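You operate a simulated robot arm through the tools that you are given. There is no shell and no other tool. Be economical: measure what you need, move in short steps, check, and stop when the job is done.

The job below is to be done with a simulated robot arm. You get a single attempt, and the scene is never put back.

Task
Tighten the pedal's clamp, test it and lay it on the green mat.
Fine: the tester shows GOOD; the test plug goes to its holder. Set down upright: test lead plug.

It is judged by the outcome, as a careful person would: the job done as asked, and still so three seconds after it is handed in. It fails if anything else is knocked over, pushed out of place, dropped, spilled or broken.

Robot
A 7-joint arm with a two-finger gripper, hanging from a carriage that runs on a rail from [-8, -1803] to [3, 677] (x, y) and turns from -5.149 to 6.859 rad about z. Base frame: it is fixed where the carriage stands at the start and does not move with it; the origin is on the floor, on the carriage's upright axis, x ahead of it, y to its left, z up; the surface under the hand at the start is at about z = 850. Lengths are in mm, angles in rad, forces in N, time in s.
With the tool pointing down near the work surface it reaches from about 420 to 780 mm from the robot's upright axis, wherever it stands. Its first joint turns from -2.496 to 2.496 rad. Places, roughly: lead clamp knob [800, 300, 900]; lead holder well [600, 300, 900]; pedal inlet [700, 200, 900]; pedal mat [400, 200, 800]; test lead plug (5x5x9 cm) [700, 200, 900]. Payload 1.37 kg.
The tool frame sits at the grasp point between the pads (the TCP): z along the fingers, y along the line on which they close. The tips reach 16 mm beyond it. Largest opening 92 mm; the body of the gripper starts 74 mm behind the TCP.
Orientation is that of the tool frame in the base frame, as [roll, pitch, yaw] about the fixed x, y, z axes, in that order (R = Rz(yaw) Ry(pitch) Rx(roll)). With the fingers straight down and closing along the base's y, the tool's x points along the base's -x, its y along +y and its z along -z.

Tools
- The arm moves only by the tool play_rows. Its argument "commands" is a list that holds one entry, the list of rows, each a list of 7 numbers: the finger opening in mm, from 0 to 92, then the shift along the tool's x, y, z in units of 100 mm (1.0 is 100 mm), then the turn, a rotation vector about the tool's x, y, z in units of 120 degrees (1.0 is 120 degrees). In form: [[[gripper, tx, ty, tz, rx, ry, rz], ...]]. A call has 1 to 10 rows; each row is the pose to reach, as a shift and turn from the pose commanded when the call began, along the tool's axes at that moment. A call with a number of a shift or a turn outside -1 to 1 is refused whole. Each row takes 0.2 s and may step no farther than 50 mm and 0.15 rad from the row before; otherwise, or with a gripper value out of range, the whole call is refused. A pose out of reach is approached as far as the arm can. The call stops where the force on the tool passes 40 N (or 10 N more than at its start, if that is more) or the arm is blocked; 0.2 s more then pass. Each finger halts on what it meets, pressing with about 26 N; the grip force reading is that of the motor and also rises with nothing between the fingers. The clock runs only during rows and for 0.2 s after the last one: add rows that repeat a pose to give the fingers time. The reply holds the time, the measured pose of the TCP, the force on the tool along the base axes, the opening and the grip force, in the units named above and with some noise, with the torque about the TCP (base axes, N m) and any sound that the robot's microphone picked up, and new pictures: "views" is both (left out), scene, wrist or none.
- Cameras (640 x 400 px; columns grow to the right, rows downward): "scene" is now at [280.4, 22.6, 1711.2]; the picture's right is [0.35, -0.94, 0.00], its down [-0.83, -0.31, -0.47] and it looks along [0.44, 0.16, -0.88] (base axes); focal length 285 px, centre (320, 200). "wrist" rides on the gripper at [71, 19, -111] in the tool frame; the picture's right is [-0.26, 0.97, 0.00], its down [-0.78, -0.21, -0.59] and it looks along [-0.57, -0.15, 0.81] (tool axes); focal length 280 px, centre (320, 200). There is no depth. A picture from a camera that has moved, and an enlarged one, comes with that camera's place and axes in the base frame and with its lens.
- raise_lower(by): slides the trunk up (or, below 0, down) by that many mm; the arm and the scene camera ride with it, the base frame stays. It gives what a move gives, with no picture.
- steer(legs): drives the robot by 1 to 6 legs, each [ahead, left, turn to the left] in mm, mm and rad, along the robot's own axes; the way and the turn of a leg run together, so that a leg with both is an arc; at most 1500 mm and 3.142 rad a leg. The arm and the cameras ride along, it lands a little off, and it stops where it bumps. It keeps to its track: a leg is cut to what the track allows. It gives what a move gives, and a new picture of the scene camera.
- turn_head(pan, tilt): turns the head with the scene camera to pan (to the left, within 2.705 rad either way) and tilt (down, from -0.506 to 1.204), counted from straight ahead of the robot. It gives what a move gives, and a new picture of the scene camera.
- enlarge(camera, box): a new picture of the part [left, top, right, bottom] of that camera's present view, enlarged. It takes no simulated time.
- finish_job(): hands the job in; it is judged then, once.

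Go step by step. Nothing tells you exact positions but the pictures and the camera data: compare them with the known pose of the tool, close in by small moves and look again before you grip or let go. The budget is 120 turns and 260 pictures, counting those below and the enlarged ones. Unless the task says otherwise, let go and move clear before handing in.

The tools are called after "Call:" by a JSON object that holds its "name" and its "arguments". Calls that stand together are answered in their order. play_rows: Moves the arm, as the interface text tells. Its arguments: {"type":"object","properties":{"commands":{"type":"array","items":{"type":"array","items":{"type":"array","items":{"type":"number"}}}},"views":{"type":"string","enum":["both","scene","wrist","none"]}},"required":["commands"]} The other tools are called the same way: raise_lower (by) slides the trunk up or down; steer (legs) drives the base; turn_head (pan, tilt) turns the head that bears the scene camera; enlarge (camera, box) takes an enlarged picture of a part of a camera's view; finish_job () hands the job in.

At the start:

```text
t: 0.0
tool_pos: [722.9, 339.2, 1269.0]
ee_rot: [-3.141, 0.0, 3.14]
wrist_force: [0.6, -0.4, 0.1]
ft_torque: [0.0, -0.04, 0.0]
finger_gap: 92.1
grasp_force: 0.1
trunk travel left (down, up): [-375.0, 206.0]
robot x, y, heading: [-0.4, -1.2, 0.0]
head pan, tilt: [0.354, 1.079]
```

scene: 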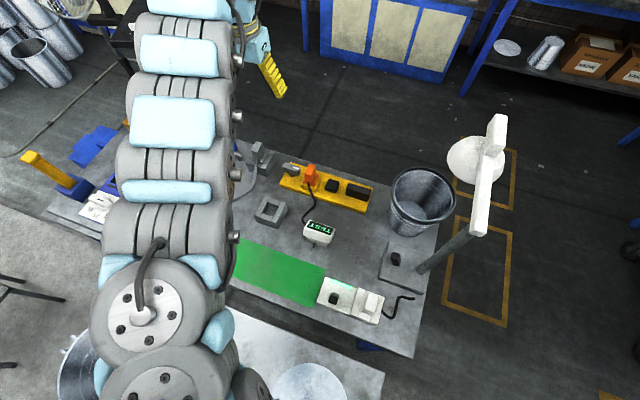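
wrist: 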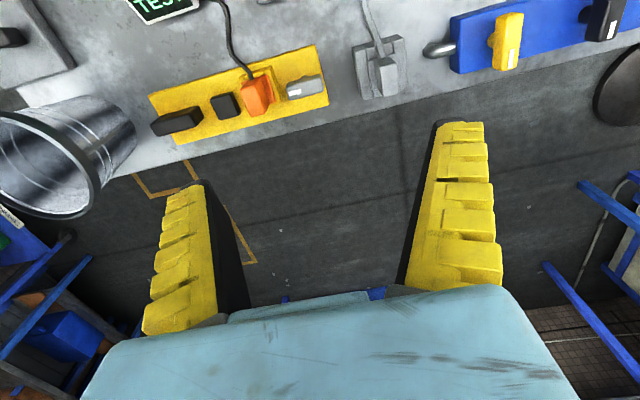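

I see a bench with a yellow device (the pedal, probably) with an orange plug in it, a TEST display, a green mat and other items. I'll enlarge the pictures to identify them.

Call:
{"name": "enlarge", "arguments": {"camera": "scene", "box": [230, 130, 450, 268]}}

Call:
{"name": "enlarge", "arguments": {"camera": "scene", "box": [220, 220, 440, 358]}}

Call:
{"name": "enlarge", "arguments": {"camera": "wrist", "box": [100, 0, 420, 200]}}

```text
2.90 times, centred on (340, 199) of scene
camera zoom: at [280.4, 22.6, 1711.2], right [0.35, -0.94, 0.0], down [-0.83, -0.31, -0.47], along [0.44, 0.16, -0.88], focal length 827 px, centre (262, 203)
```

zoom: 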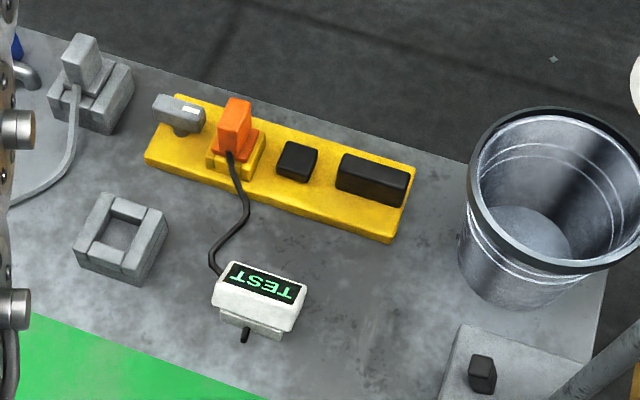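

```text
2.90 times, centred on (330, 289) of scene
camera zoom: at [280.4, 22.6, 1711.2], right [0.35, -0.94, 0.0], down [-0.83, -0.31, -0.47], along [0.44, 0.16, -0.88], focal length 827 px, centre (291, -58)
```

zoom: 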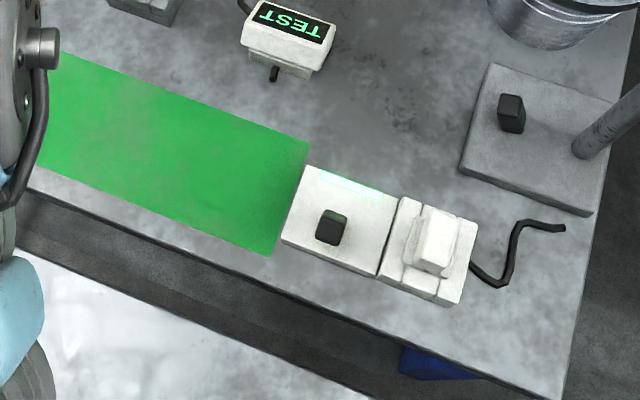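

```text
2.00 times, centred on (260, 100) of wrist
camera zoom: at [652.4, 358.4, 1380.5], right [0.26, 0.97, 0.0], down [0.78, -0.21, 0.59], along [0.57, -0.15, -0.81], focal length 561 px, centre (440, 400)
```

zoom: 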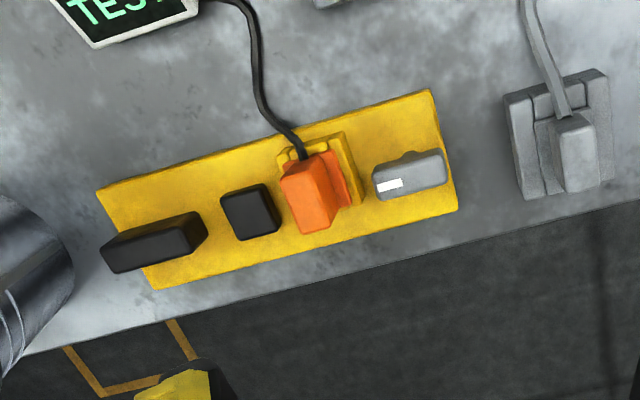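

The yellow strip (about x 760, y 20 to 325) is the pedal, with a grey knob, the orange test plug in its inlet, a black button and a black block. The grey square well and the tester are nearer to me. I drive left along the rail to bring the knob into reach.

Call:
{"name": "steer", "arguments": {"legs": [[0, 200, 0]]}}

Call:
{"name": "play_rows", "arguments": {"commands": [[[92, 0.3, 0, 0.4, 0, 0, 0], [92, 0.6, 0.0, 0.7, 0, 0, 0], [92, 0.9, 0.3, 1.0, 0, 0, 0]]]}}

```text
t: 1.6
tool_pos: [723.3, 539.4, 1269.7]
ee_rot: [-3.14, 0.0, -3.14]
wrist_force: [0.4, -0.2, 0.0]
ft_torque: [-0.04, 0.0, -0.01]
finger_gap: 91.7
grasp_force: 0.1
trunk travel left (down, up): [-375.0, 206.0]
robot x, y, heading: [-0.5, 203.9, -0.0]
head pan, tilt: [0.354, 1.079]
camera scene: at [281.3, 223.3, 1711.3], right [0.35, -0.94, 0.0], down [-0.83, -0.31, -0.47], along [0.44, 0.16, -0.88], focal length 285 px, centre (320, 200)
```

scene: 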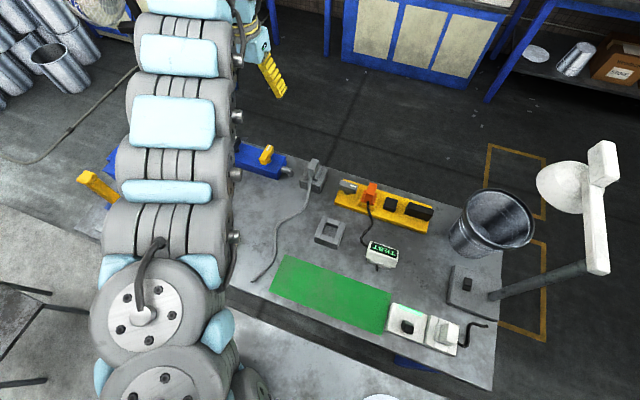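

```text
refused: row 3 steps farther than a row can; nothing moved
```

The carriage arrived at y 204. I bring the arm toward the pedal in steps to get a better wrist view.

Call:
{"name": "play_rows", "arguments": {"commands": [[[92, 0.2, -0.25, 0.1, 0, 0, 0], [92, 0.4, -0.5, 0.2, 0, 0, 0], [92, 0.6, -0.75, 0.3, 0, 0, 0], [92, 0.8, -1.0, 0.4, 0, 0, 0]]], "views": "none"}}

Call:
{"name": "play_rows", "arguments": {"commands": [[[92, 0.2, -0.25, 0.25, 0, 0, 0], [92, 0.4, -0.5, 0.5, 0, 0, 0], [92, 0.6, -0.75, 0.75, 0, 0, 0], [92, 0.6, -1.0, 0.9, 0, 0, 0]]], "views": "wrist"}}

```text
t: 2.6
tool_pos: [671.3, 473.7, 1242.4]
ee_rot: [3.14, -0.001, -3.139]
wrist_force: [0.1, 0.2, 0.5]
ft_torque: [0.0, 0.01, 0.0]
finger_gap: 91.8
grasp_force: 0.2
out of reach, approached as far as the arm can: row 3, 4
trunk travel left (down, up): [-375.0, 206.0]
robot x, y, heading: [0.1, 199.9, 0.001]
head pan, tilt: [0.354, 1.079]
```

```text
t: 3.6
tool_pos: [665.1, 476.0, 1239.5]
ee_rot: [-3.141, -0.001, -3.14]
wrist_force: [-0.9, -0.1, 0.3]
ft_torque: [-0.04, 0.02, -0.01]
finger_gap: 92.1
grasp_force: 0.1
out of reach, approached as far as the arm can: row 1, 2, 3, 4
trunk travel left (down, up): [-375.0, 206.0]
robot x, y, heading: [-1.8, 201.7, -0.0]
head pan, tilt: [0.354, 1.079]
camera wrist: at [594.8, 494.7, 1350.0], right [0.26, 0.97, 0.0], down [0.78, -0.21, 0.59], along [0.57, -0.15, -0.81], focal length 280 px, centre (320, 200)
```

wrist: 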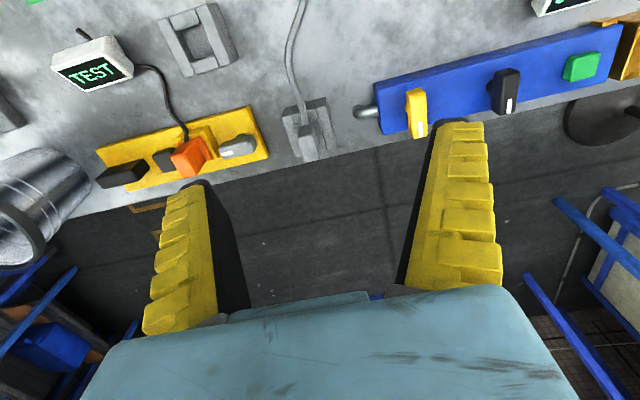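

High up the arm can't come in any closer, so I lower the hand, then move toward the pedal.

Call:
{"name": "play_rows", "arguments": {"commands": [[[92, 0, 0, 0.45, 0, 0, 0], [92, 0, 0, 0.9, 0, 0, 0], [92, 0.15, -0.4, 0.9, 0, 0, 0], [92, 0.3, -0.8, 0.9, 0, 0, 0]]], "views": "none"}}

Call:
{"name": "play_rows", "arguments": {"commands": [[[92, 0, -0.3, 0.3, 0, 0, 0], [92, 0, -0.6, 0.6, 0, 0, 0], [92, 0, -0.9, 0.9, 0, 0, 0], [92, 0, -0.9, 0.9, 0, 0, 0]]], "views": "wrist"}}

```text
t: 4.6
tool_pos: [672.0, 490.5, 1137.3]
ee_rot: [-3.141, -0.002, -3.14]
wrist_force: [-0.3, -0.7, -0.1]
ft_torque: [0.01, -0.02, 0.0]
finger_gap: 91.8
grasp_force: 0.1
out of reach, approached as far as the arm can: row 1, 2, 3, 4
trunk travel left (down, up): [-375.0, 206.0]
robot x, y, heading: [2.4, 197.1, 0.002]
head pan, tilt: [0.354, 1.079]
```

```text
t: 5.6
tool_pos: [679.7, 400.9, 1044.9]
ee_rot: [-3.141, 0.0, -3.14]
wrist_force: [-0.1, -1.1, 0.5]
ft_torque: [0.04, 0.01, -0.01]
finger_gap: 91.9
grasp_force: 0.0
out of reach, approached as far as the arm can: row 1, 2, 3, 4
trunk travel left (down, up): [-375.0, 206.0]
robot x, y, heading: [0.4, 201.3, 0.004]
head pan, tilt: [0.354, 1.079]
camera wrist: at [608.2, 420.2, 1157.0], right [0.26, 0.97, 0.0], down [0.78, -0.21, 0.59], along [0.57, -0.15, -0.81], focal length 280 px, centre (320, 200)
```

wrist: 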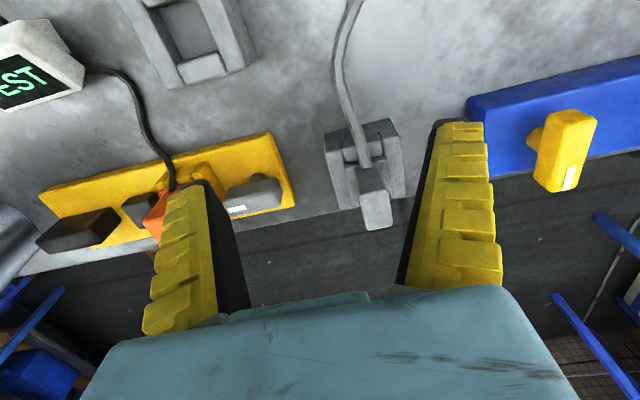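

Moves are partly limited at this height. I shift in y toward the plug and the knob and go on watching.

Call:
{"name": "play_rows", "arguments": {"commands": [[[92, 0, -0.3, 0, 0, 0, 0], [92, 0.2, -0.6, 0, 0, 0, 0], [92, 0.5, -0.9, 0, 0, 0, 0], [92, 0.5, -0.9, 0, 0, 0, 0]]], "views": "both"}}

```text
t: 6.6
tool_pos: [639.5, 322.7, 1015.1]
ee_rot: [3.138, 0.006, -3.142]
wrist_force: [-0.1, -0.9, 0.5]
ft_torque: [0.01, 0.03, 0.0]
finger_gap: 91.9
grasp_force: 0.0
out of reach, approached as far as the arm can: row 1, 2, 3, 4
trunk travel left (down, up): [-375.0, 206.0]
robot x, y, heading: [3.8, 198.2, -0.003]
head pan, tilt: [0.354, 1.079]
camera scene: at [281.2, 223.2, 1711.2], right [0.35, -0.94, 0.0], down [-0.83, -0.31, -0.47], along [0.44, 0.16, -0.88], focal length 285 px, centre (320, 200)
camera wrist: at [568.9, 341.7, 1124.6], right [0.26, 0.97, 0.01], down [0.78, -0.21, 0.59], along [0.57, -0.15, -0.81], focal length 280 px, centre (320, 200)
```

scene: 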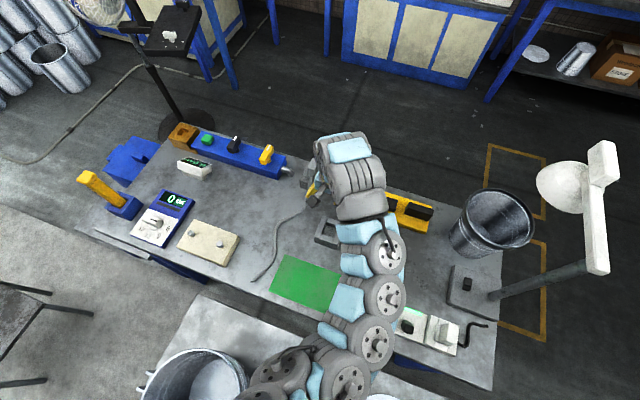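
wrist: 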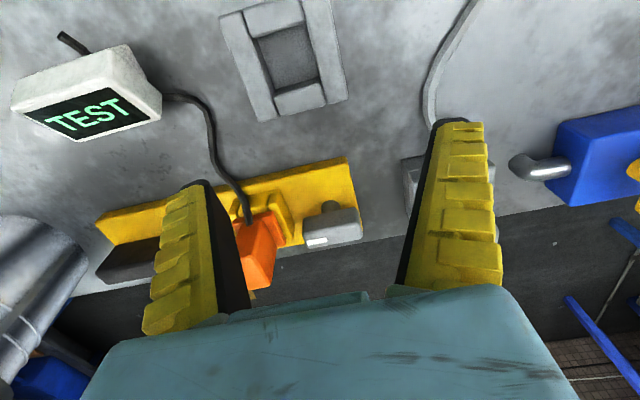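

The wrist camera is now close to the pedal. I enlarge it to see the knob, its mark, and any labels.

Call:
{"name": "enlarge", "arguments": {"camera": "wrist", "box": [200, 140, 400, 300]}}

Call:
{"name": "enlarge", "arguments": {"camera": "scene", "box": [70, 120, 310, 270]}}

```text
2.50 times, centred on (300, 220) of wrist
camera zoom: at [568.9, 341.7, 1124.6], right [0.26, 0.97, 0.01], down [0.78, -0.21, 0.59], along [0.57, -0.15, -0.81], focal length 701 px, centre (370, 150)
```

zoom: 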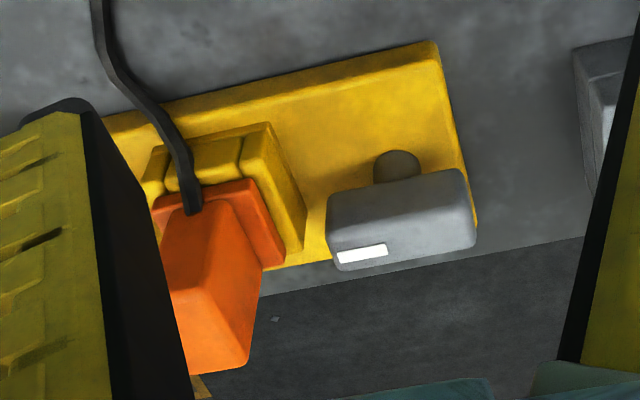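

```text
2.67 times, centred on (190, 195) of scene
camera zoom: at [281.2, 223.2, 1711.2], right [0.35, -0.94, 0.0], down [-0.83, -0.31, -0.47], along [0.44, 0.16, -0.88], focal length 760 px, centre (667, 213)
```

zoom: 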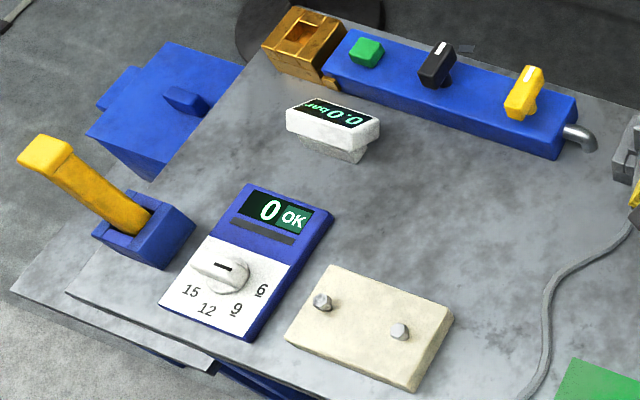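

Triangulated, the knob bar's top centre is about [767, 302, 914] with the bar along y, and the plug's top is about [765, 229, 950]. I drive left 100 so the knob is well in reach, then turn the hand -90° so that it can later turn clockwise.

Call:
{"name": "steer", "arguments": {"legs": [[0, 100, 0]]}}

Call:
{"name": "play_rows", "arguments": {"commands": [[[92, -0.2, 0, -0.1, 0, 0, -0.07], [92, -0.4, 0, -0.2, 0, 0, -0.14], [92, -0.5, 0, -0.2, 0, 0, -0.21], [92, -0.5, 0, -0.2, 0, 0, -0.28], [92, -0.5, 0, -0.2, 0, 0, -0.35], [92, -0.5, 0, -0.2, 0, 0, -0.42], [92, -0.5, 0, -0.2, 0, 0, -0.49], [92, -0.5, 0, -0.2, 0, 0, -0.56], [92, -0.5, 0, -0.2, 0, 0, -0.63], [92, -0.5, 0, -0.2, 0, 0, -0.7]]], "views": "wrist"}}

```text
t: 7.8
tool_pos: [641.5, 422.7, 1014.7]
ee_rot: [3.139, 0.004, -3.141]
wrist_force: [-0.1, 0.5, -0.2]
ft_torque: [0.07, 0.01, -0.01]
finger_gap: 91.8
grasp_force: 0.0
trunk travel left (down, up): [-375.0, 206.0]
robot x, y, heading: [-0.0, 302.0, 0.0]
head pan, tilt: [0.354, 1.079]
camera scene: at [281.8, 322.7, 1711.3], right [0.35, -0.94, 0.0], down [-0.83, -0.31, -0.47], along [0.44, 0.16, -0.88], focal length 285 px, centre (320, 200)
```

scene: 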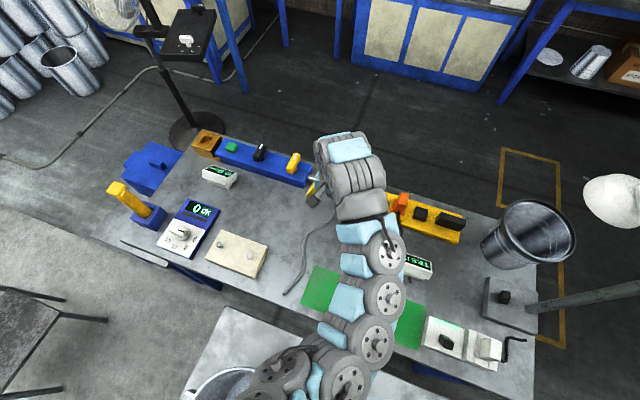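

```text
t: 9.9
tool_pos: [691.6, 422.9, 1034.2]
ee_rot: [-3.136, 0.006, -1.674]
wrist_force: [-0.8, 1.1, 0.4]
ft_torque: [0.01, -0.02, 0.01]
finger_gap: 91.8
grasp_force: 0.0
trunk travel left (down, up): [-375.0, 206.0]
robot x, y, heading: [2.6, 300.2, 0.005]
head pan, tilt: [0.354, 1.079]
camera wrist: at [665.0, 353.2, 1144.7], right [-0.93, 0.36, 0.0], down [0.29, 0.75, 0.59], along [0.22, 0.55, -0.8], focal length 280 px, centre (320, 200)
```

wrist: 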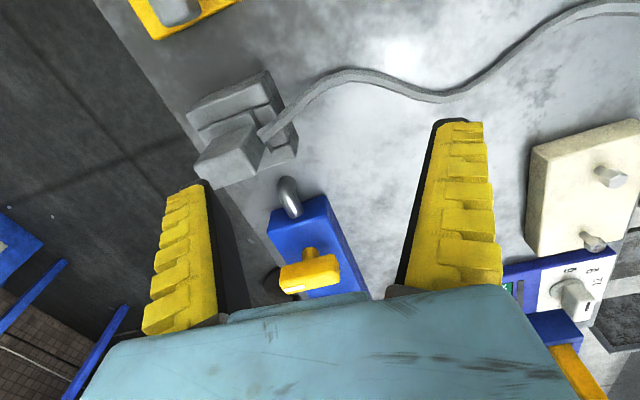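

The hand is turned and the moves are in reach now. I move it toward the knob and look.

Call:
{"name": "play_rows", "arguments": {"commands": [[[92, 0.25, -0.22, 0, 0, 0, -0.025], [92, 0.5, -0.44, 0, 0, 0, -0.05], [92, 0.75, -0.66, 0, 0, 0, -0.05], [92, 1.0, -0.87, 0, 0, 0, -0.05], [92, 1.0, -0.87, 0, 0, 0, -0.05]]], "views": "wrist"}}

```text
t: 11.2
tool_pos: [767.2, 312.3, 1036.5]
ee_rot: [-3.136, 0.002, -1.57]
wrist_force: [-0.5, -0.6, 0.3]
ft_torque: [0.0, -0.01, -0.01]
finger_gap: 91.9
grasp_force: 0.1
trunk travel left (down, up): [-375.0, 206.0]
robot x, y, heading: [0.6, 302.7, 0.002]
head pan, tilt: [0.354, 1.079]
camera wrist: at [746.6, 241.4, 1146.0], right [-0.97, 0.26, 0.0], down [0.21, 0.78, 0.59], along [0.16, 0.57, -0.8], focal length 280 px, centre (320, 200)
```

wrist: 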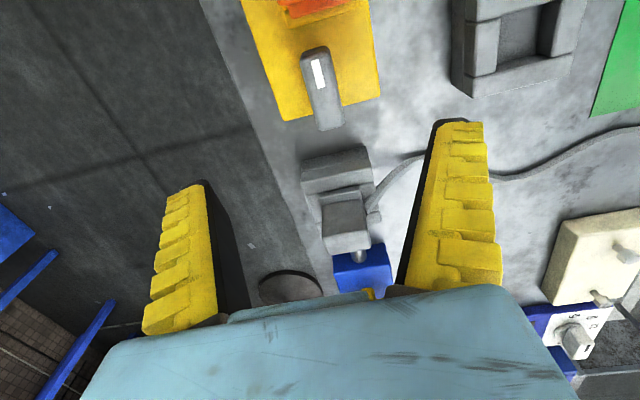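

The knob's centre now reads as about [762, 294], its bar exactly along y. I correct for that and go down to just above it.

Call:
{"name": "play_rows", "arguments": {"commands": [[[70, 0.1, 0.03, 0.2, 0, 0, 0], [60, 0.18, 0.05, 0.4, 0, 0, 0], [60, 0.18, 0.05, 0.6, 0, 0, 0], [60, 0.18, 0.05, 0.8, 0, 0, 0], [60, 0.18, 0.05, 0.8, 0, 0, 0]]], "views": "both"}}

```text
t: 12.3
tool_pos: [760.8, 295.2, 954.4]
ee_rot: [-3.136, 0.007, -1.569]
wrist_force: [-0.1, 0.5, -0.6]
ft_torque: [0.02, 0.0, -0.01]
finger_gap: 62.5
grasp_force: 1.1
trunk travel left (down, up): [-375.0, 206.0]
robot x, y, heading: [1.7, 299.9, -0.003]
head pan, tilt: [0.354, 1.079]
camera scene: at [281.8, 322.7, 1711.2], right [0.35, -0.94, 0.0], down [-0.83, -0.31, -0.47], along [0.44, 0.16, -0.88], focal length 285 px, centre (320, 200)
camera wrist: at [742.1, 224.3, 1064.6], right [-0.97, 0.26, 0.0], down [0.21, 0.78, 0.59], along [0.16, 0.57, -0.8], focal length 280 px, centre (320, 200)
```

scene: 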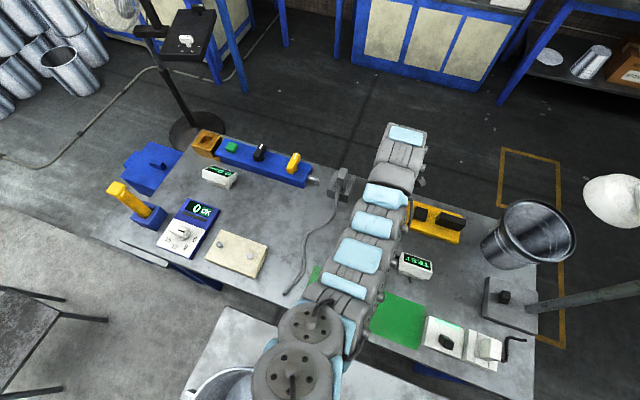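
wrist: 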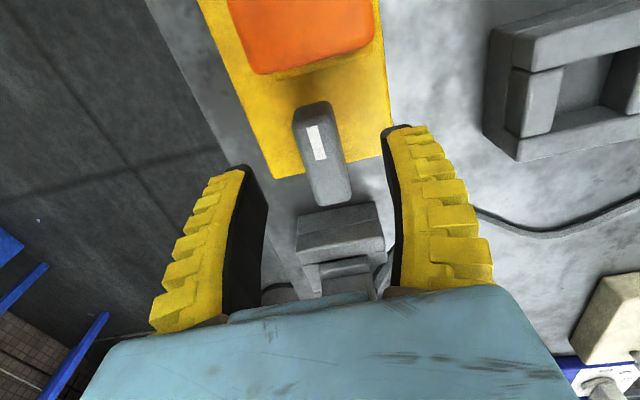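

The knob is centred between the fingers at [761, 296]. I go down around it and close.

Call:
{"name": "play_rows", "arguments": {"commands": [[[60, 0, 0, 0.17, 0, 0, 0], [60, 0, 0, 0.34, 0, 0, 0], [60, 0, 0, 0.47, 0, 0, 0], [60, 0, 0, 0.47, 0, 0, 0]]], "views": "wrist"}}

```text
t: 13.3
tool_pos: [762.6, 295.6, 906.1]
ee_rot: [-3.136, 0.006, -1.571]
wrist_force: [0.7, 0.4, 0.2]
ft_torque: [0.04, 0.01, 0.0]
finger_gap: 62.6
grasp_force: 2.3
trunk travel left (down, up): [-375.0, 206.0]
robot x, y, heading: [0.5, 297.8, -0.003]
head pan, tilt: [0.354, 1.079]
camera wrist: at [743.1, 225.0, 1016.9], right [-0.97, 0.26, 0.0], down [0.21, 0.78, 0.59], along [0.16, 0.57, -0.8], focal length 280 px, centre (320, 200)
```

wrist: 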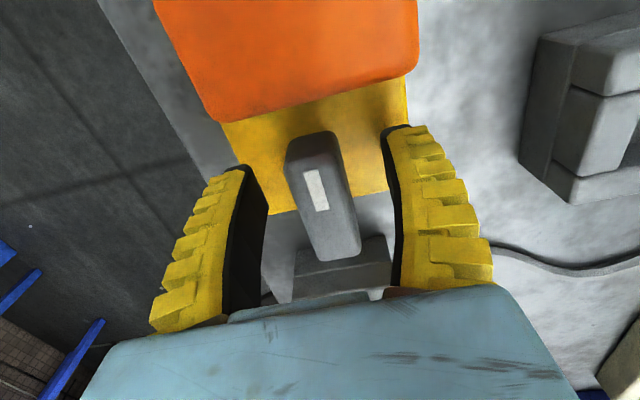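

It's well centred, so I close on the knob.

Call:
{"name": "play_rows", "arguments": {"commands": [[[40, 0, 0, 0, 0, 0, 0], [25, 0, 0, 0, 0, 0, 0], [10, 0, 0, 0, 0, 0, 0], [0, 0, 0, 0, 0, 0, 0], [0, 0, 0, 0, 0, 0, 0]]], "views": "wrist"}}

```text
t: 14.6
tool_pos: [763.9, 296.5, 908.0]
ee_rot: [-3.137, 0.007, -1.571]
wrist_force: [-8.4, -0.8, 15.0]
ft_torque: [-0.01, 0.14, 0.04]
finger_gap: 19.8
grasp_force: 26.3
trunk travel left (down, up): [-375.0, 206.0]
robot x, y, heading: [0.8, 298.8, 0.0]
head pan, tilt: [0.354, 1.079]
camera wrist: at [743.3, 225.0, 1017.5], right [-0.97, 0.26, 0.0], down [0.21, 0.78, 0.59], along [0.16, 0.57, -0.8], focal length 280 px, centre (320, 200)
```

wrist: 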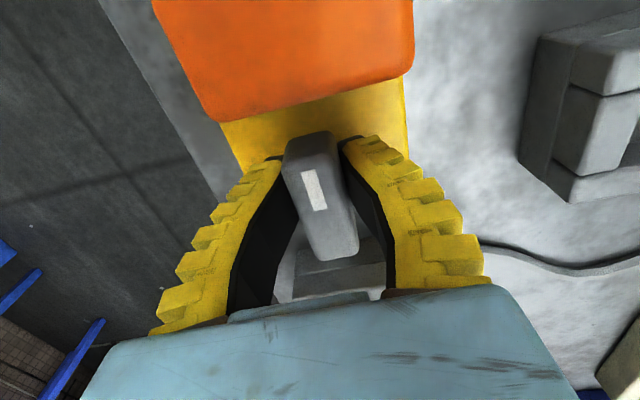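

Gripped at 20 mm. I start turning clockwise (positive about the tool's z) and watch the torque.

Call:
{"name": "play_rows", "arguments": {"commands": [[[0, 0, 0, 0, 0, 0, 0.05], [0, 0, 0, 0, 0, 0, 0.1], [0, 0, 0, 0, 0, 0, 0.15], [0, 0, 0, 0, 0, 0, 0.2]]], "views": "both"}}

```text
t: 15.6
tool_pos: [762.9, 296.3, 908.6]
ee_rot: [-3.136, 0.007, -1.992]
wrist_force: [1.7, 0.1, 4.2]
ft_torque: [-0.07, 0.0, 0.35]
finger_gap: 16.5
grasp_force: 26.4
trunk travel left (down, up): [-375.0, 206.0]
robot x, y, heading: [-2.0, 302.0, -0.002]
head pan, tilt: [0.354, 1.079]
camera scene: at [282.2, 322.8, 1711.4], right [0.35, -0.94, 0.0], down [-0.83, -0.31, -0.47], along [0.44, 0.16, -0.88], focal length 285 px, centre (320, 200)
camera wrist: at [716.7, 239.2, 1018.0], right [-0.77, 0.63, 0.0], down [0.51, 0.62, 0.6], along [0.38, 0.46, -0.8], focal length 280 px, centre (320, 200)
```

scene: 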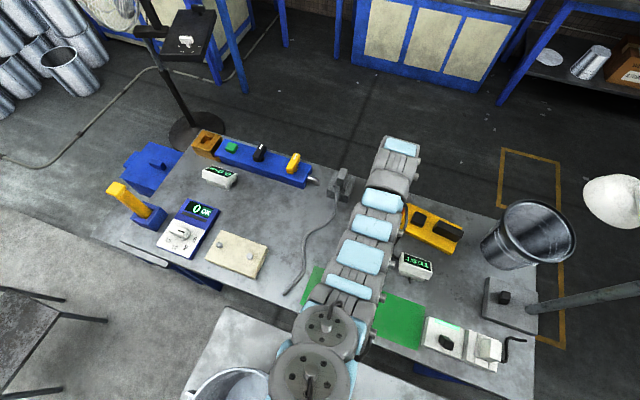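
wrist: 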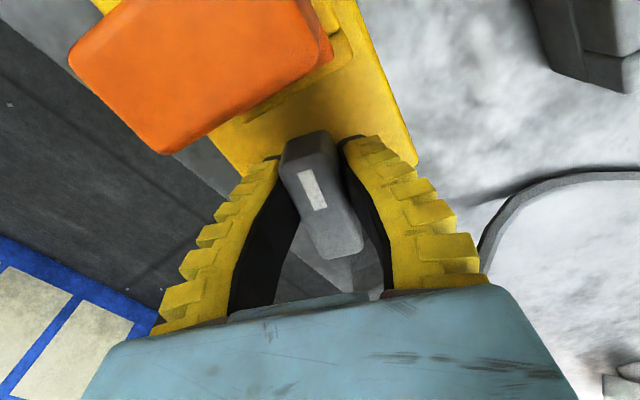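

The knob turns with light friction (0.35 N m) and the pedal stays put. I go on.

Call:
{"name": "play_rows", "arguments": {"commands": [[[0, 0, 0, 0, 0, 0, 0.05], [0, 0, 0, 0, 0, 0, 0.1], [0, 0, 0, 0, 0, 0, 0.15], [0, 0, 0, 0, 0, 0, 0.2], [0, 0, 0, 0, 0, 0, 0.25]]], "views": "both"}}

```text
t: 16.8
tool_pos: [764.6, 296.9, 908.1]
ee_rot: [3.141, 0.006, -2.514]
wrist_force: [1.8, -1.2, 1.3]
ft_torque: [-0.01, -0.03, 1.02]
finger_gap: 21.7
grasp_force: 26.1
trunk travel left (down, up): [-375.0, 206.0]
robot x, y, heading: [-1.1, 302.7, -0.001]
head pan, tilt: [0.354, 1.079]
camera scene: at [282.0, 322.7, 1711.3], right [0.35, -0.94, 0.0], down [-0.83, -0.31, -0.47], along [0.44, 0.16, -0.88], focal length 285 px, centre (320, 200)
camera wrist: at [694.8, 269.8, 1018.1], right [-0.35, 0.93, 0.0], down [0.75, 0.28, 0.6], along [0.56, 0.21, -0.8], focal length 280 px, centre (320, 200)
```

scene: 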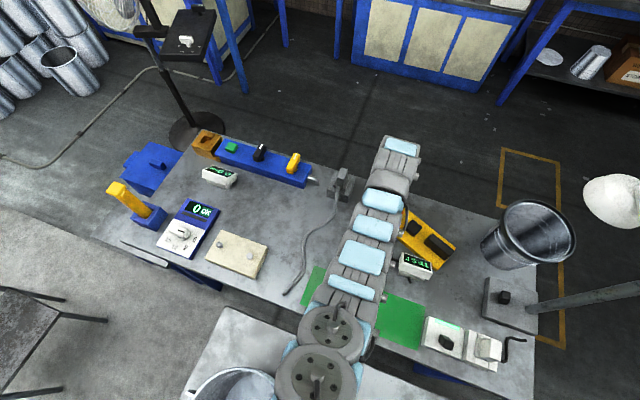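
wrist: 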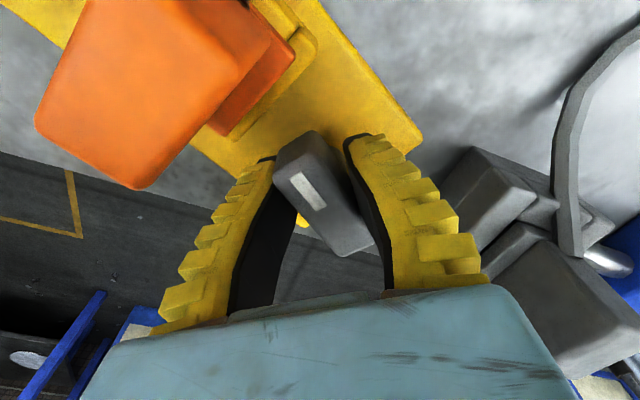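

The pedal itself has swung with the knob, and the torque rose to 1 N m, so the knob may be near its stop. I look at the details before moving on.

Call:
{"name": "enlarge", "arguments": {"camera": "scene", "box": [340, 180, 500, 290]}}

```text
3.64 times, centred on (420, 235) of scene
camera zoom: at [282.0, 322.7, 1711.3], right [0.35, -0.94, 0.0], down [-0.83, -0.31, -0.47], along [0.44, 0.16, -0.88], focal length 1037 px, centre (-44, 73)
```

zoom: 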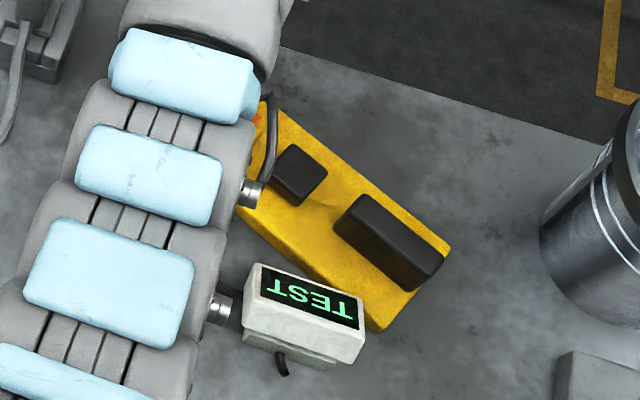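

The pedal and the knob are slipping at about equal rates: the knob has turned about 0.35 rad relative to the pedal, and the pedal about 0.48 rad on the bench, so its far end is now close to the tester. I let go of the knob, lift, and will swing the pedal back by its black block before tightening further under downward pressure.

Call:
{"name": "play_rows", "arguments": {"commands": [[[40, 0, 0, 0, 0, 0, 0], [60, 0, 0, 0, 0, 0, 0], [60, 0, 0, -0.4, 0, 0, 0], [60, 0, 0, -0.8, 0, 0, 0], [60, 0, 0, -1, 0, 0, 0]]], "views": "wrist"}}

```text
t: 17.9
tool_pos: [762.1, 293.9, 1008.6]
ee_rot: [3.142, 0.006, -2.516]
wrist_force: [0.2, -0.7, -0.6]
ft_torque: [0.07, 0.02, 0.02]
finger_gap: 62.6
grasp_force: 1.8
trunk travel left (down, up): [-375.0, 206.0]
robot x, y, heading: [0.9, 297.9, -0.004]
head pan, tilt: [0.354, 1.079]
camera wrist: at [693.4, 267.9, 1118.6], right [-0.35, 0.94, 0.0], down [0.75, 0.28, 0.59], along [0.55, 0.21, -0.81], focal length 280 px, centre (320, 200)
```

wrist: 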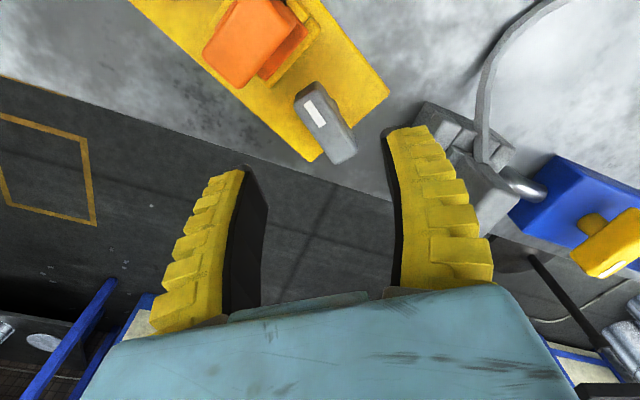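

The knob's bar is about 0.3 rad off the pedal's axis, so it does turn clockwise relative to it. I drive right 200 to reach the black block, and turn the hand so its camera side stays away from the bin.

Call:
{"name": "steer", "arguments": {"legs": [[0, -200, 0]]}}

Call:
{"name": "play_rows", "arguments": {"commands": [[[60, 0.15, 0.1, 0, 0, 0, 0.07], [60, 0.3, 0.2, 0, 0, 0, 0.14], [60, 0.45, 0.3, 0, 0, 0, 0.21], [60, 0.57, 0.41, 0, 0, 0, 0.28], [60, 0.57, 0.41, 0, 0, 0, 0.35], [60, 0.57, 0.41, 0, 0, 0, 0.42], [60, 0.57, 0.41, 0, 0, 0, 0.49], [60, 0.57, 0.41, 0, 0, 0, 0.56], [60, 0.57, 0.41, 0, 0, 0, 0.63], [60, 0.57, 0.41, 0, 0, 0, 0.7]]], "views": "none"}}

Call:
{"name": "play_rows", "arguments": {"commands": [[[60, 0, 0, 0, 0, 0, 0.07], [60, 0, 0, 0, 0, 0, 0.14], [60, 0, 0, 0, 0, 0, 0.21], [60, 0, 0, 0, 0, 0, 0.28], [60, 0, 0, 0, 0, 0, 0.35], [60, 0, 0, 0, 0, 0, 0.42], [60, 0, 0, 0, 0, 0, 0.49], [60, 0, 0, 0, 0, 0, 0.56], [60, 0, 0, 0, 0, 0, 0.56]]], "views": "wrist"}}

```text
t: 19.6
tool_pos: [761.4, 98.0, 1009.2]
ee_rot: [-3.142, 0.007, -2.509]
wrist_force: [0.4, -0.3, 0.2]
ft_torque: [0.01, -0.01, -0.01]
finger_gap: 62.5
grasp_force: 1.7
trunk travel left (down, up): [-375.0, 206.0]
robot x, y, heading: [-2.9, 98.2, 0.004]
head pan, tilt: [0.354, 1.079]
camera scene: at [280.8, 122.5, 1711.3], right [0.35, -0.94, 0.0], down [-0.83, -0.31, -0.47], along [0.44, 0.17, -0.88], focal length 285 px, centre (320, 200)
```

scene: 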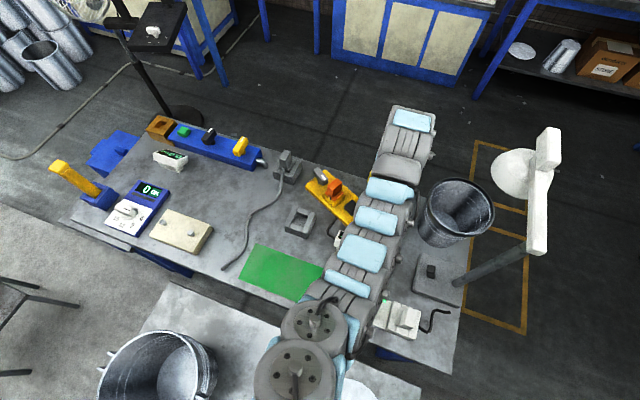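

```text
t: 21.8
tool_pos: [691.5, 98.0, 1008.3]
ee_rot: [3.134, 0.001, 2.306]
wrist_force: [0.6, 0.0, -0.4]
ft_torque: [0.0, 0.02, 0.03]
finger_gap: 62.2
grasp_force: 1.5
trunk travel left (down, up): [-375.0, 206.0]
robot x, y, heading: [-1.7, 97.7, 0.005]
head pan, tilt: [0.354, 1.079]
```

```text
t: 23.8
tool_pos: [692.7, 98.2, 1007.6]
ee_rot: [3.138, -0.009, 1.134]
wrist_force: [0.1, -0.8, -0.7]
ft_torque: [0.02, 0.01, 0.0]
finger_gap: 62.7
grasp_force: 2.2
trunk travel left (down, up): [-375.0, 206.0]
robot x, y, heading: [-0.1, 103.7, 0.005]
head pan, tilt: [0.354, 1.079]
camera wrist: at [738.2, 153.6, 1119.2], right [0.76, -0.65, 0.0], down [-0.53, -0.62, 0.58], along [-0.38, -0.45, -0.81], focal length 280 px, centre (320, 200)
```

wrist: 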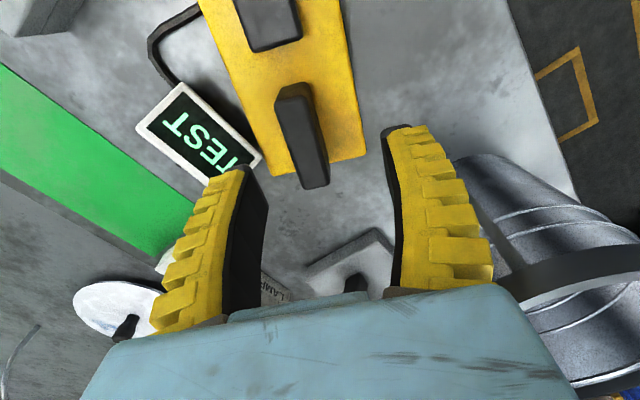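

The black block's top is about [671, 90, 902], angled about 0.48 rad, and the tester's corner is about [622, 98]. I line up with a narrow opening (46 mm) and go down to a checking height.

Call:
{"name": "play_rows", "arguments": {"commands": [[[46, -0.18, -0.15, 0, 0, 0, 0.02], [46, -0.18, -0.15, 0.2, 0, 0, 0.02], [46, -0.18, -0.15, 0.4, 0, 0, 0.02], [46, -0.18, -0.15, 0.55, 0, 0, 0.02], [46, -0.18, -0.15, 0.55, 0, 0, 0.02]]], "views": "both"}}

```text
t: 25.0
tool_pos: [671.1, 88.1, 952.2]
ee_rot: [3.139, -0.007, 1.093]
wrist_force: [0.0, -0.5, 0.2]
ft_torque: [0.0, -0.03, 0.01]
finger_gap: 49.1
grasp_force: 2.4
trunk travel left (down, up): [-375.0, 206.0]
robot x, y, heading: [-3.2, 100.9, -0.002]
head pan, tilt: [0.354, 1.079]
camera scene: at [280.8, 122.5, 1711.3], right [0.35, -0.94, 0.0], down [-0.83, -0.31, -0.47], along [0.44, 0.17, -0.88], focal length 285 px, centre (320, 200)
camera wrist: at [719.4, 142.1, 1063.3], right [0.74, -0.68, 0.0], down [-0.55, -0.6, 0.58], along [-0.39, -0.43, -0.81], focal length 280 px, centre (320, 200)
```

scene: 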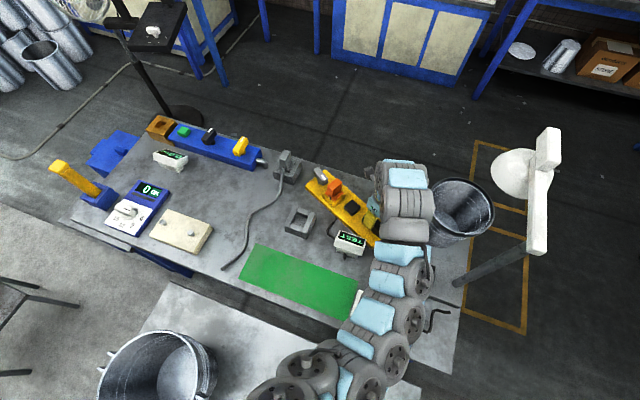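
wrist: 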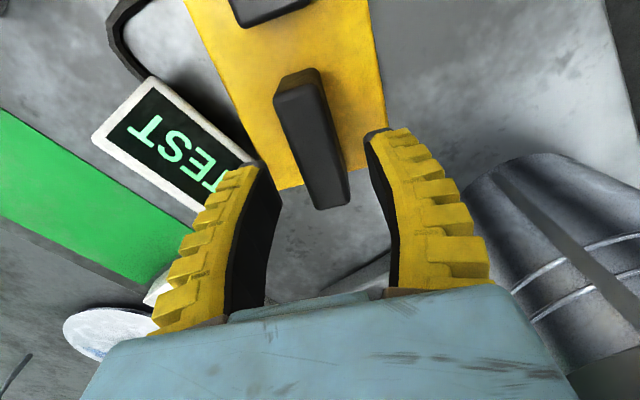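

Aligned: the block's centre is at [671, 91] and there's clearance to the tester. I go down to about z 897 and close.

Call:
{"name": "play_rows", "arguments": {"commands": [[[46, 0.02, 0, 0.2, 0, 0, -0.02], [46, 0.02, 0, 0.4, 0, 0, -0.02], [46, 0.02, 0, 0.55, 0, 0, -0.02], [46, 0.02, 0, 0.55, 0, 0, -0.02]]], "views": "wrist"}}

```text
t: 26.0
tool_pos: [671.3, 90.8, 897.8]
ee_rot: [3.139, -0.006, 1.135]
wrist_force: [-0.7, -0.2, -0.4]
ft_torque: [-0.03, 0.0, -0.01]
finger_gap: 49.2
grasp_force: 2.7
trunk travel left (down, up): [-375.0, 206.0]
robot x, y, heading: [1.7, 97.0, -0.003]
head pan, tilt: [0.354, 1.079]
camera wrist: at [718.4, 146.1, 1008.2], right [0.76, -0.65, 0.0], down [-0.52, -0.62, 0.58], along [-0.38, -0.45, -0.81], focal length 280 px, centre (320, 200)
```

wrist: 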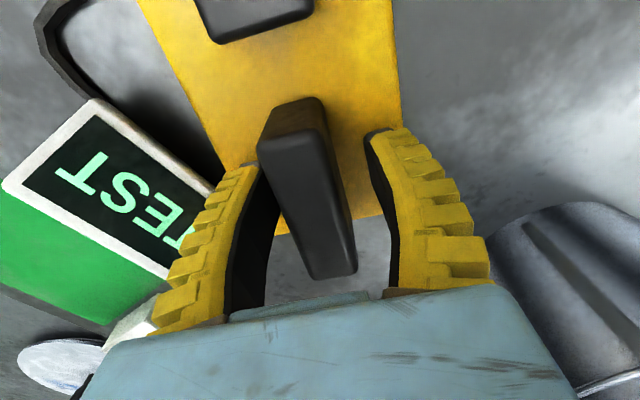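

The fingers straddle the block, so I close.

Call:
{"name": "play_rows", "arguments": {"commands": [[[36, 0, 0, 0, 0, 0, 0], [25, 0, 0, 0, 0, 0, 0], [10, 0, 0, 0, 0, 0, 0], [0, 0, 0, 0, 0, 0, 0]]], "views": "none"}}

```text
t: 27.0
tool_pos: [671.5, 90.4, 897.9]
ee_rot: [3.138, -0.009, 1.135]
wrist_force: [-7.0, -0.2, 13.4]
ft_torque: [0.05, 0.07, 0.11]
finger_gap: 20.5
grasp_force: 26.2
trunk travel left (down, up): [-375.0, 206.0]
robot x, y, heading: [-1.4, 99.0, 0.006]
head pan, tilt: [0.354, 1.079]
```

Gripped. I slide the pedal back: the block to about [757, 72], turning about 0.42 rad counter-clockwise.

Call:
{"name": "play_rows", "arguments": {"commands": [[[0, 0.03, 0.12, -0.015, 0, 0, -0.025], [0, 0.06, 0.24, -0.015, 0, 0, -0.05], [0, 0.08, 0.36, -0.015, 0, 0, -0.08], [0, 0.1, 0.48, -0.015, 0, 0, -0.11], [0, 0.13, 0.6, -0.015, 0, 0, -0.14], [0, 0.16, 0.73, -0.015, 0, 0, -0.17], [0, 0.19, 0.85, -0.015, 0, 0, -0.2], [0, 0.19, 0.85, -0.015, 0, 0, -0.2]]], "views": "both"}}

```text
t: 28.8
tool_pos: [756.7, 70.9, 900.8]
ee_rot: [3.136, -0.002, 1.553]
wrist_force: [1.8, -0.7, 0.3]
ft_torque: [0.28, -0.02, -0.17]
finger_gap: 16.2
grasp_force: 26.2
trunk travel left (down, up): [-375.0, 206.0]
robot x, y, heading: [3.1, 96.2, 0.004]
head pan, tilt: [0.354, 1.079]
camera scene: at [280.8, 122.5, 1711.3], right [0.35, -0.94, 0.0], down [-0.83, -0.31, -0.47], along [0.44, 0.17, -0.88], focal length 285 px, centre (320, 200)
camera wrist: at [776.9, 141.0, 1011.1], right [0.96, -0.28, 0.0], down [-0.23, -0.78, 0.58], along [-0.16, -0.56, -0.81], focal length 280 px, centre (320, 200)
```

scene: 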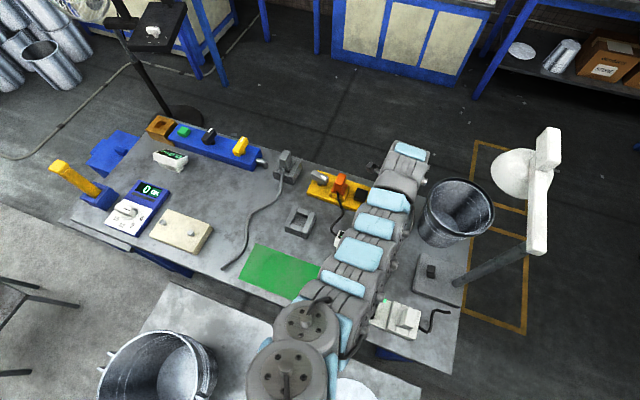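
wrist: 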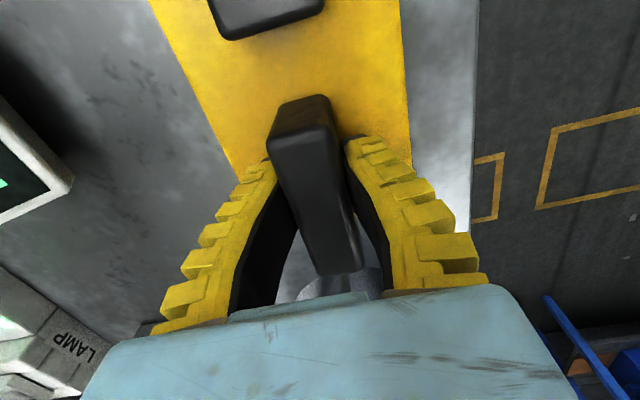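

The pedal is back in line. I enlarge to check the knob's angle and the tester.

Call:
{"name": "enlarge", "arguments": {"camera": "scene", "box": [260, 140, 400, 260]}}

```text
3.33 times, centred on (330, 200) of scene
camera zoom: at [280.8, 122.5, 1711.3], right [0.35, -0.94, 0.0], down [-0.83, -0.31, -0.47], along [0.44, 0.17, -0.88], focal length 951 px, centre (287, 200)
```

zoom: 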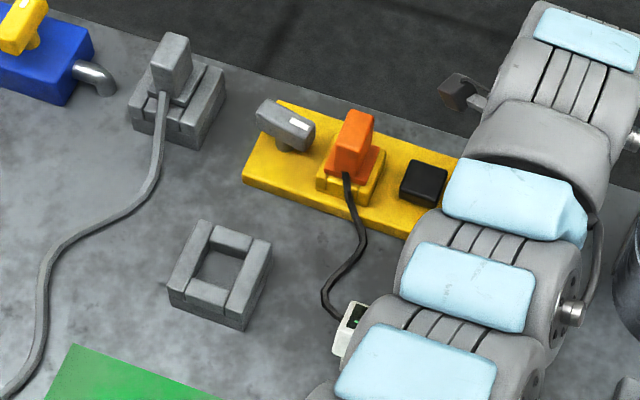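

The knob bar sits about 0.3 rad clockwise of the pedal's axis. I release the block, rise, drive back left and turn the hand for the knob again.

Call:
{"name": "play_rows", "arguments": {"commands": [[[25, 0, 0, 0, 0, 0, 0], [46, 0, 0, 0, 0, 0, 0], [46, 0, 0, -0.4, 0, 0, 0], [46, 0, 0, -0.8, 0, 0, 0], [46, 0, 0, -1.0, 0, 0, 0]]], "views": "none"}}

Call:
{"name": "steer", "arguments": {"legs": [[0, 200, 0]]}}

Call:
{"name": "play_rows", "arguments": {"commands": [[[60, 0, 0, 0, 0, 0, -0.07], [60, 0, 0, 0, 0, 0, -0.14], [60, 0, 0, 0, 0, 0, -0.21], [60, 0, 0, 0, 0, 0, -0.28], [60, 0, 0, 0, 0, 0, -0.35], [60, 0, 0, 0, 0, 0, -0.42], [60, 0, 0, 0, 0, 0, -0.49], [60, 0, 0, 0, 0, 0, -0.56], [60, 0, 0, 0, 0, 0, -0.63], [60, 0, 0, 0, 0, 0, -0.7]]], "views": "none"}}

Call:
{"name": "play_rows", "arguments": {"commands": [[[60, 0, 0, 0, 0, 0, -0.07], [60, 0, 0, 0, 0, 0, -0.14], [60, 0, 0, 0, 0, 0, -0.21], [60, 0, 0, 0, 0, 0, -0.28], [60, 0, 0, 0, 0, 0, -0.35], [60, 0, 0, 0, 0, 0, -0.42], [60, 0, 0, 0, 0, 0, -0.49], [60, 0, 0, 0, 0, 0, -0.56], [60, 0, 0, 0, 0, 0, -0.63], [60, 0, 0, 0, 0, 0, -0.666]]], "views": "wrist"}}

```text
t: 30.0
tool_pos: [757.2, 73.3, 1000.9]
ee_rot: [3.134, -0.004, 1.556]
wrist_force: [0.3, -0.5, 0.0]
ft_torque: [-0.01, -0.02, 0.01]
finger_gap: 49.0
grasp_force: 2.1
trunk travel left (down, up): [-375.0, 206.0]
robot x, y, heading: [0.1, 97.0, 0.003]
head pan, tilt: [0.354, 1.079]
```

```text
t: 31.6
tool_pos: [757.1, 268.7, 1001.9]
ee_rot: [3.136, -0.006, 1.551]
wrist_force: [-0.3, -0.8, 0.1]
ft_torque: [0.02, 0.02, 0.02]
finger_gap: 48.6
grasp_force: 1.9
trunk travel left (down, up): [-375.0, 206.0]
robot x, y, heading: [4.3, 294.6, -0.0]
head pan, tilt: [0.354, 1.079]
camera scene: at [281.8, 320.2, 1711.3], right [0.35, -0.94, 0.0], down [-0.83, -0.31, -0.47], along [0.44, 0.16, -0.88], focal length 285 px, centre (320, 200)
```

scene: 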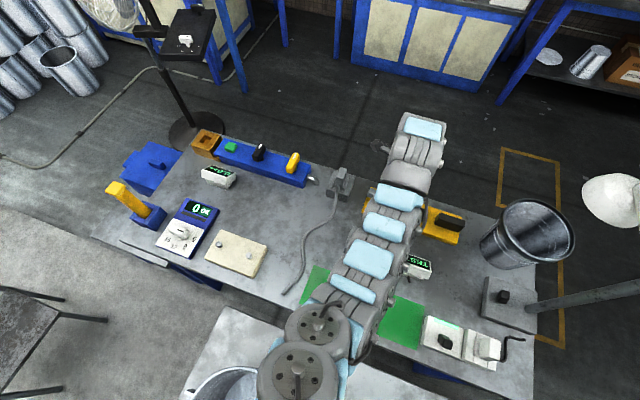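

```text
t: 33.8
tool_pos: [758.0, 269.2, 1001.8]
ee_rot: [3.136, 0.007, 3.019]
wrist_force: [0.9, -0.4, 0.6]
ft_torque: [0.01, 0.0, -0.01]
finger_gap: 62.6
grasp_force: 1.4
trunk travel left (down, up): [-375.0, 206.0]
robot x, y, heading: [1.5, 299.3, 0.001]
head pan, tilt: [0.354, 1.079]
```

```text
t: 36.0
tool_pos: [758.0, 268.4, 1000.0]
ee_rot: [-3.138, 0.004, -1.87]
wrist_force: [0.3, -0.2, 0.5]
ft_torque: [0.02, 0.02, -0.03]
finger_gap: 62.6
grasp_force: 1.8
trunk travel left (down, up): [-375.0, 206.0]
robot x, y, heading: [3.6, 297.8, 0.001]
head pan, tilt: [0.354, 1.079]
camera wrist: at [717.6, 206.4, 1110.7], right [-0.84, 0.54, 0.0], down [0.43, 0.68, 0.59], along [0.32, 0.5, -0.8], focal length 280 px, centre (320, 200)
```

wrist: 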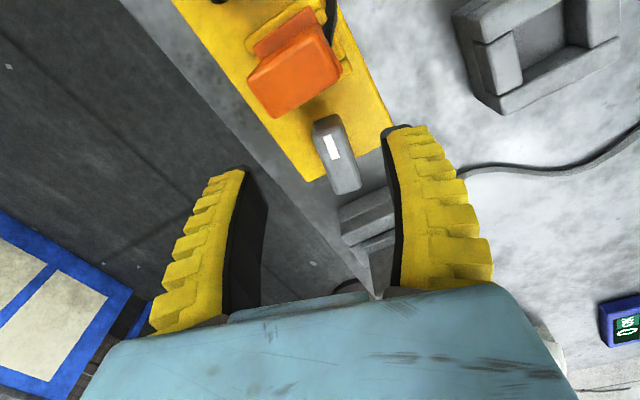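

Call:
{"name": "enlarge", "arguments": {"camera": "wrist", "box": [240, 60, 440, 220]}}

```text
2.50 times, centred on (340, 140) of wrist
camera zoom: at [717.6, 206.4, 1110.7], right [-0.84, 0.54, 0.0], down [0.43, 0.68, 0.59], along [0.32, 0.5, -0.8], focal length 701 px, centre (270, 350)
```

zoom: 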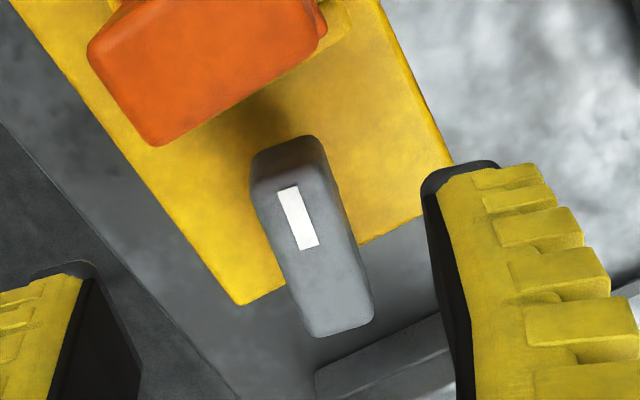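

The bar's centre is about [763, 306], angle about 0.2 rad. I line up with it and go down part way.

Call:
{"name": "play_rows", "arguments": {"commands": [[[60, -0.37, 0.06, 0, 0, 0, -0.04], [60, -0.37, 0.06, 0.3, 0, 0, -0.04], [60, -0.37, 0.06, 0.55, 0, 0, -0.04], [60, -0.37, 0.06, 0.55, 0, 0, -0.04]]], "views": "none"}}

Call:
{"name": "enlarge", "arguments": {"camera": "wrist", "box": [200, 60, 440, 300]}}

```text
t: 37.0
tool_pos: [762.8, 307.0, 944.5]
ee_rot: [-3.139, 0.007, -1.786]
wrist_force: [-0.9, -0.4, -0.3]
ft_torque: [-0.01, -0.04, 0.0]
finger_gap: 62.4
grasp_force: 1.7
trunk travel left (down, up): [-375.0, 206.0]
robot x, y, heading: [-1.9, 298.4, 0.001]
head pan, tilt: [0.354, 1.079]
```

```text
1.67 times, centred on (320, 180) of wrist
camera zoom: at [727.9, 241.0, 1054.8], right [-0.89, 0.46, 0.0], down [0.37, 0.71, 0.59], along [0.28, 0.53, -0.8], focal length 467 px, centre (320, 233)
```

zoom: 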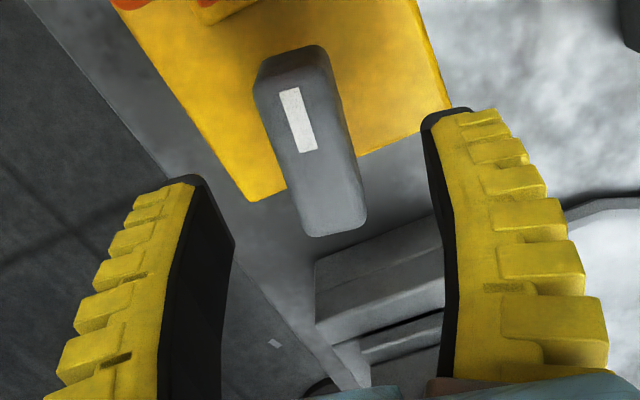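

Centred. I go down, close, then press down gently.

Call:
{"name": "play_rows", "arguments": {"commands": [[[60, 0, 0, 0.2, 0, 0, 0], [60, 0, 0, 0.4, 0, 0, 0], [40, 0, 0, 0.4, 0, 0, 0], [20, 0, 0, 0.4, 0, 0, 0], [0, 0, 0, 0.4, 0, 0, 0], [0, 0, 0, 0.4, 0, 0, 0]]], "views": "none"}}

Call:
{"name": "play_rows", "arguments": {"commands": [[[0, 0, 0, 0.02, 0, 0, 0], [0, 0, 0, 0.04, 0, 0, 0], [0, 0, 0, 0.04, 0, 0, 0]]], "views": "wrist"}}

```text
t: 38.4
tool_pos: [762.1, 307.4, 906.0]
ee_rot: [-3.137, 0.005, -1.788]
wrist_force: [-4.9, 0.1, 14.4]
ft_torque: [0.0, 0.07, 0.13]
finger_gap: 18.4
grasp_force: 26.2
trunk travel left (down, up): [-375.0, 206.0]
robot x, y, heading: [-0.5, 296.8, 0.002]
head pan, tilt: [0.354, 1.079]
```

```text
t: 39.1
tool_pos: [764.0, 306.7, 902.2]
ee_rot: [-3.135, 0.008, -1.788]
wrist_force: [-7.5, 2.5, 21.8]
ft_torque: [0.05, 0.06, 0.16]
finger_gap: 23.5
grasp_force: 26.0
trunk travel left (down, up): [-375.0, 206.0]
robot x, y, heading: [0.1, 297.9, 0.002]
head pan, tilt: [0.354, 1.079]
camera wrist: at [729.5, 241.7, 1012.2], right [-0.89, 0.46, 0.0], down [0.37, 0.71, 0.6], along [0.28, 0.53, -0.8], focal length 280 px, centre (320, 200)
```

wrist: 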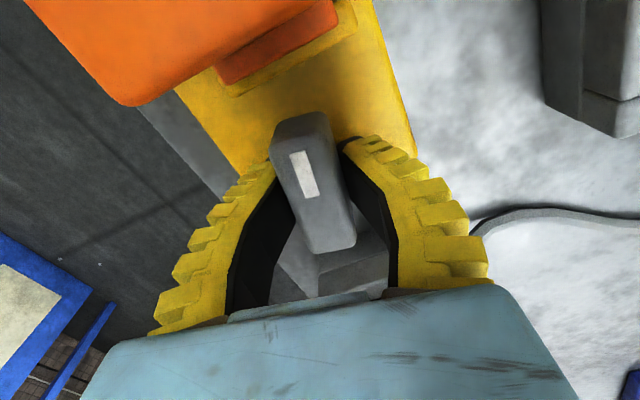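

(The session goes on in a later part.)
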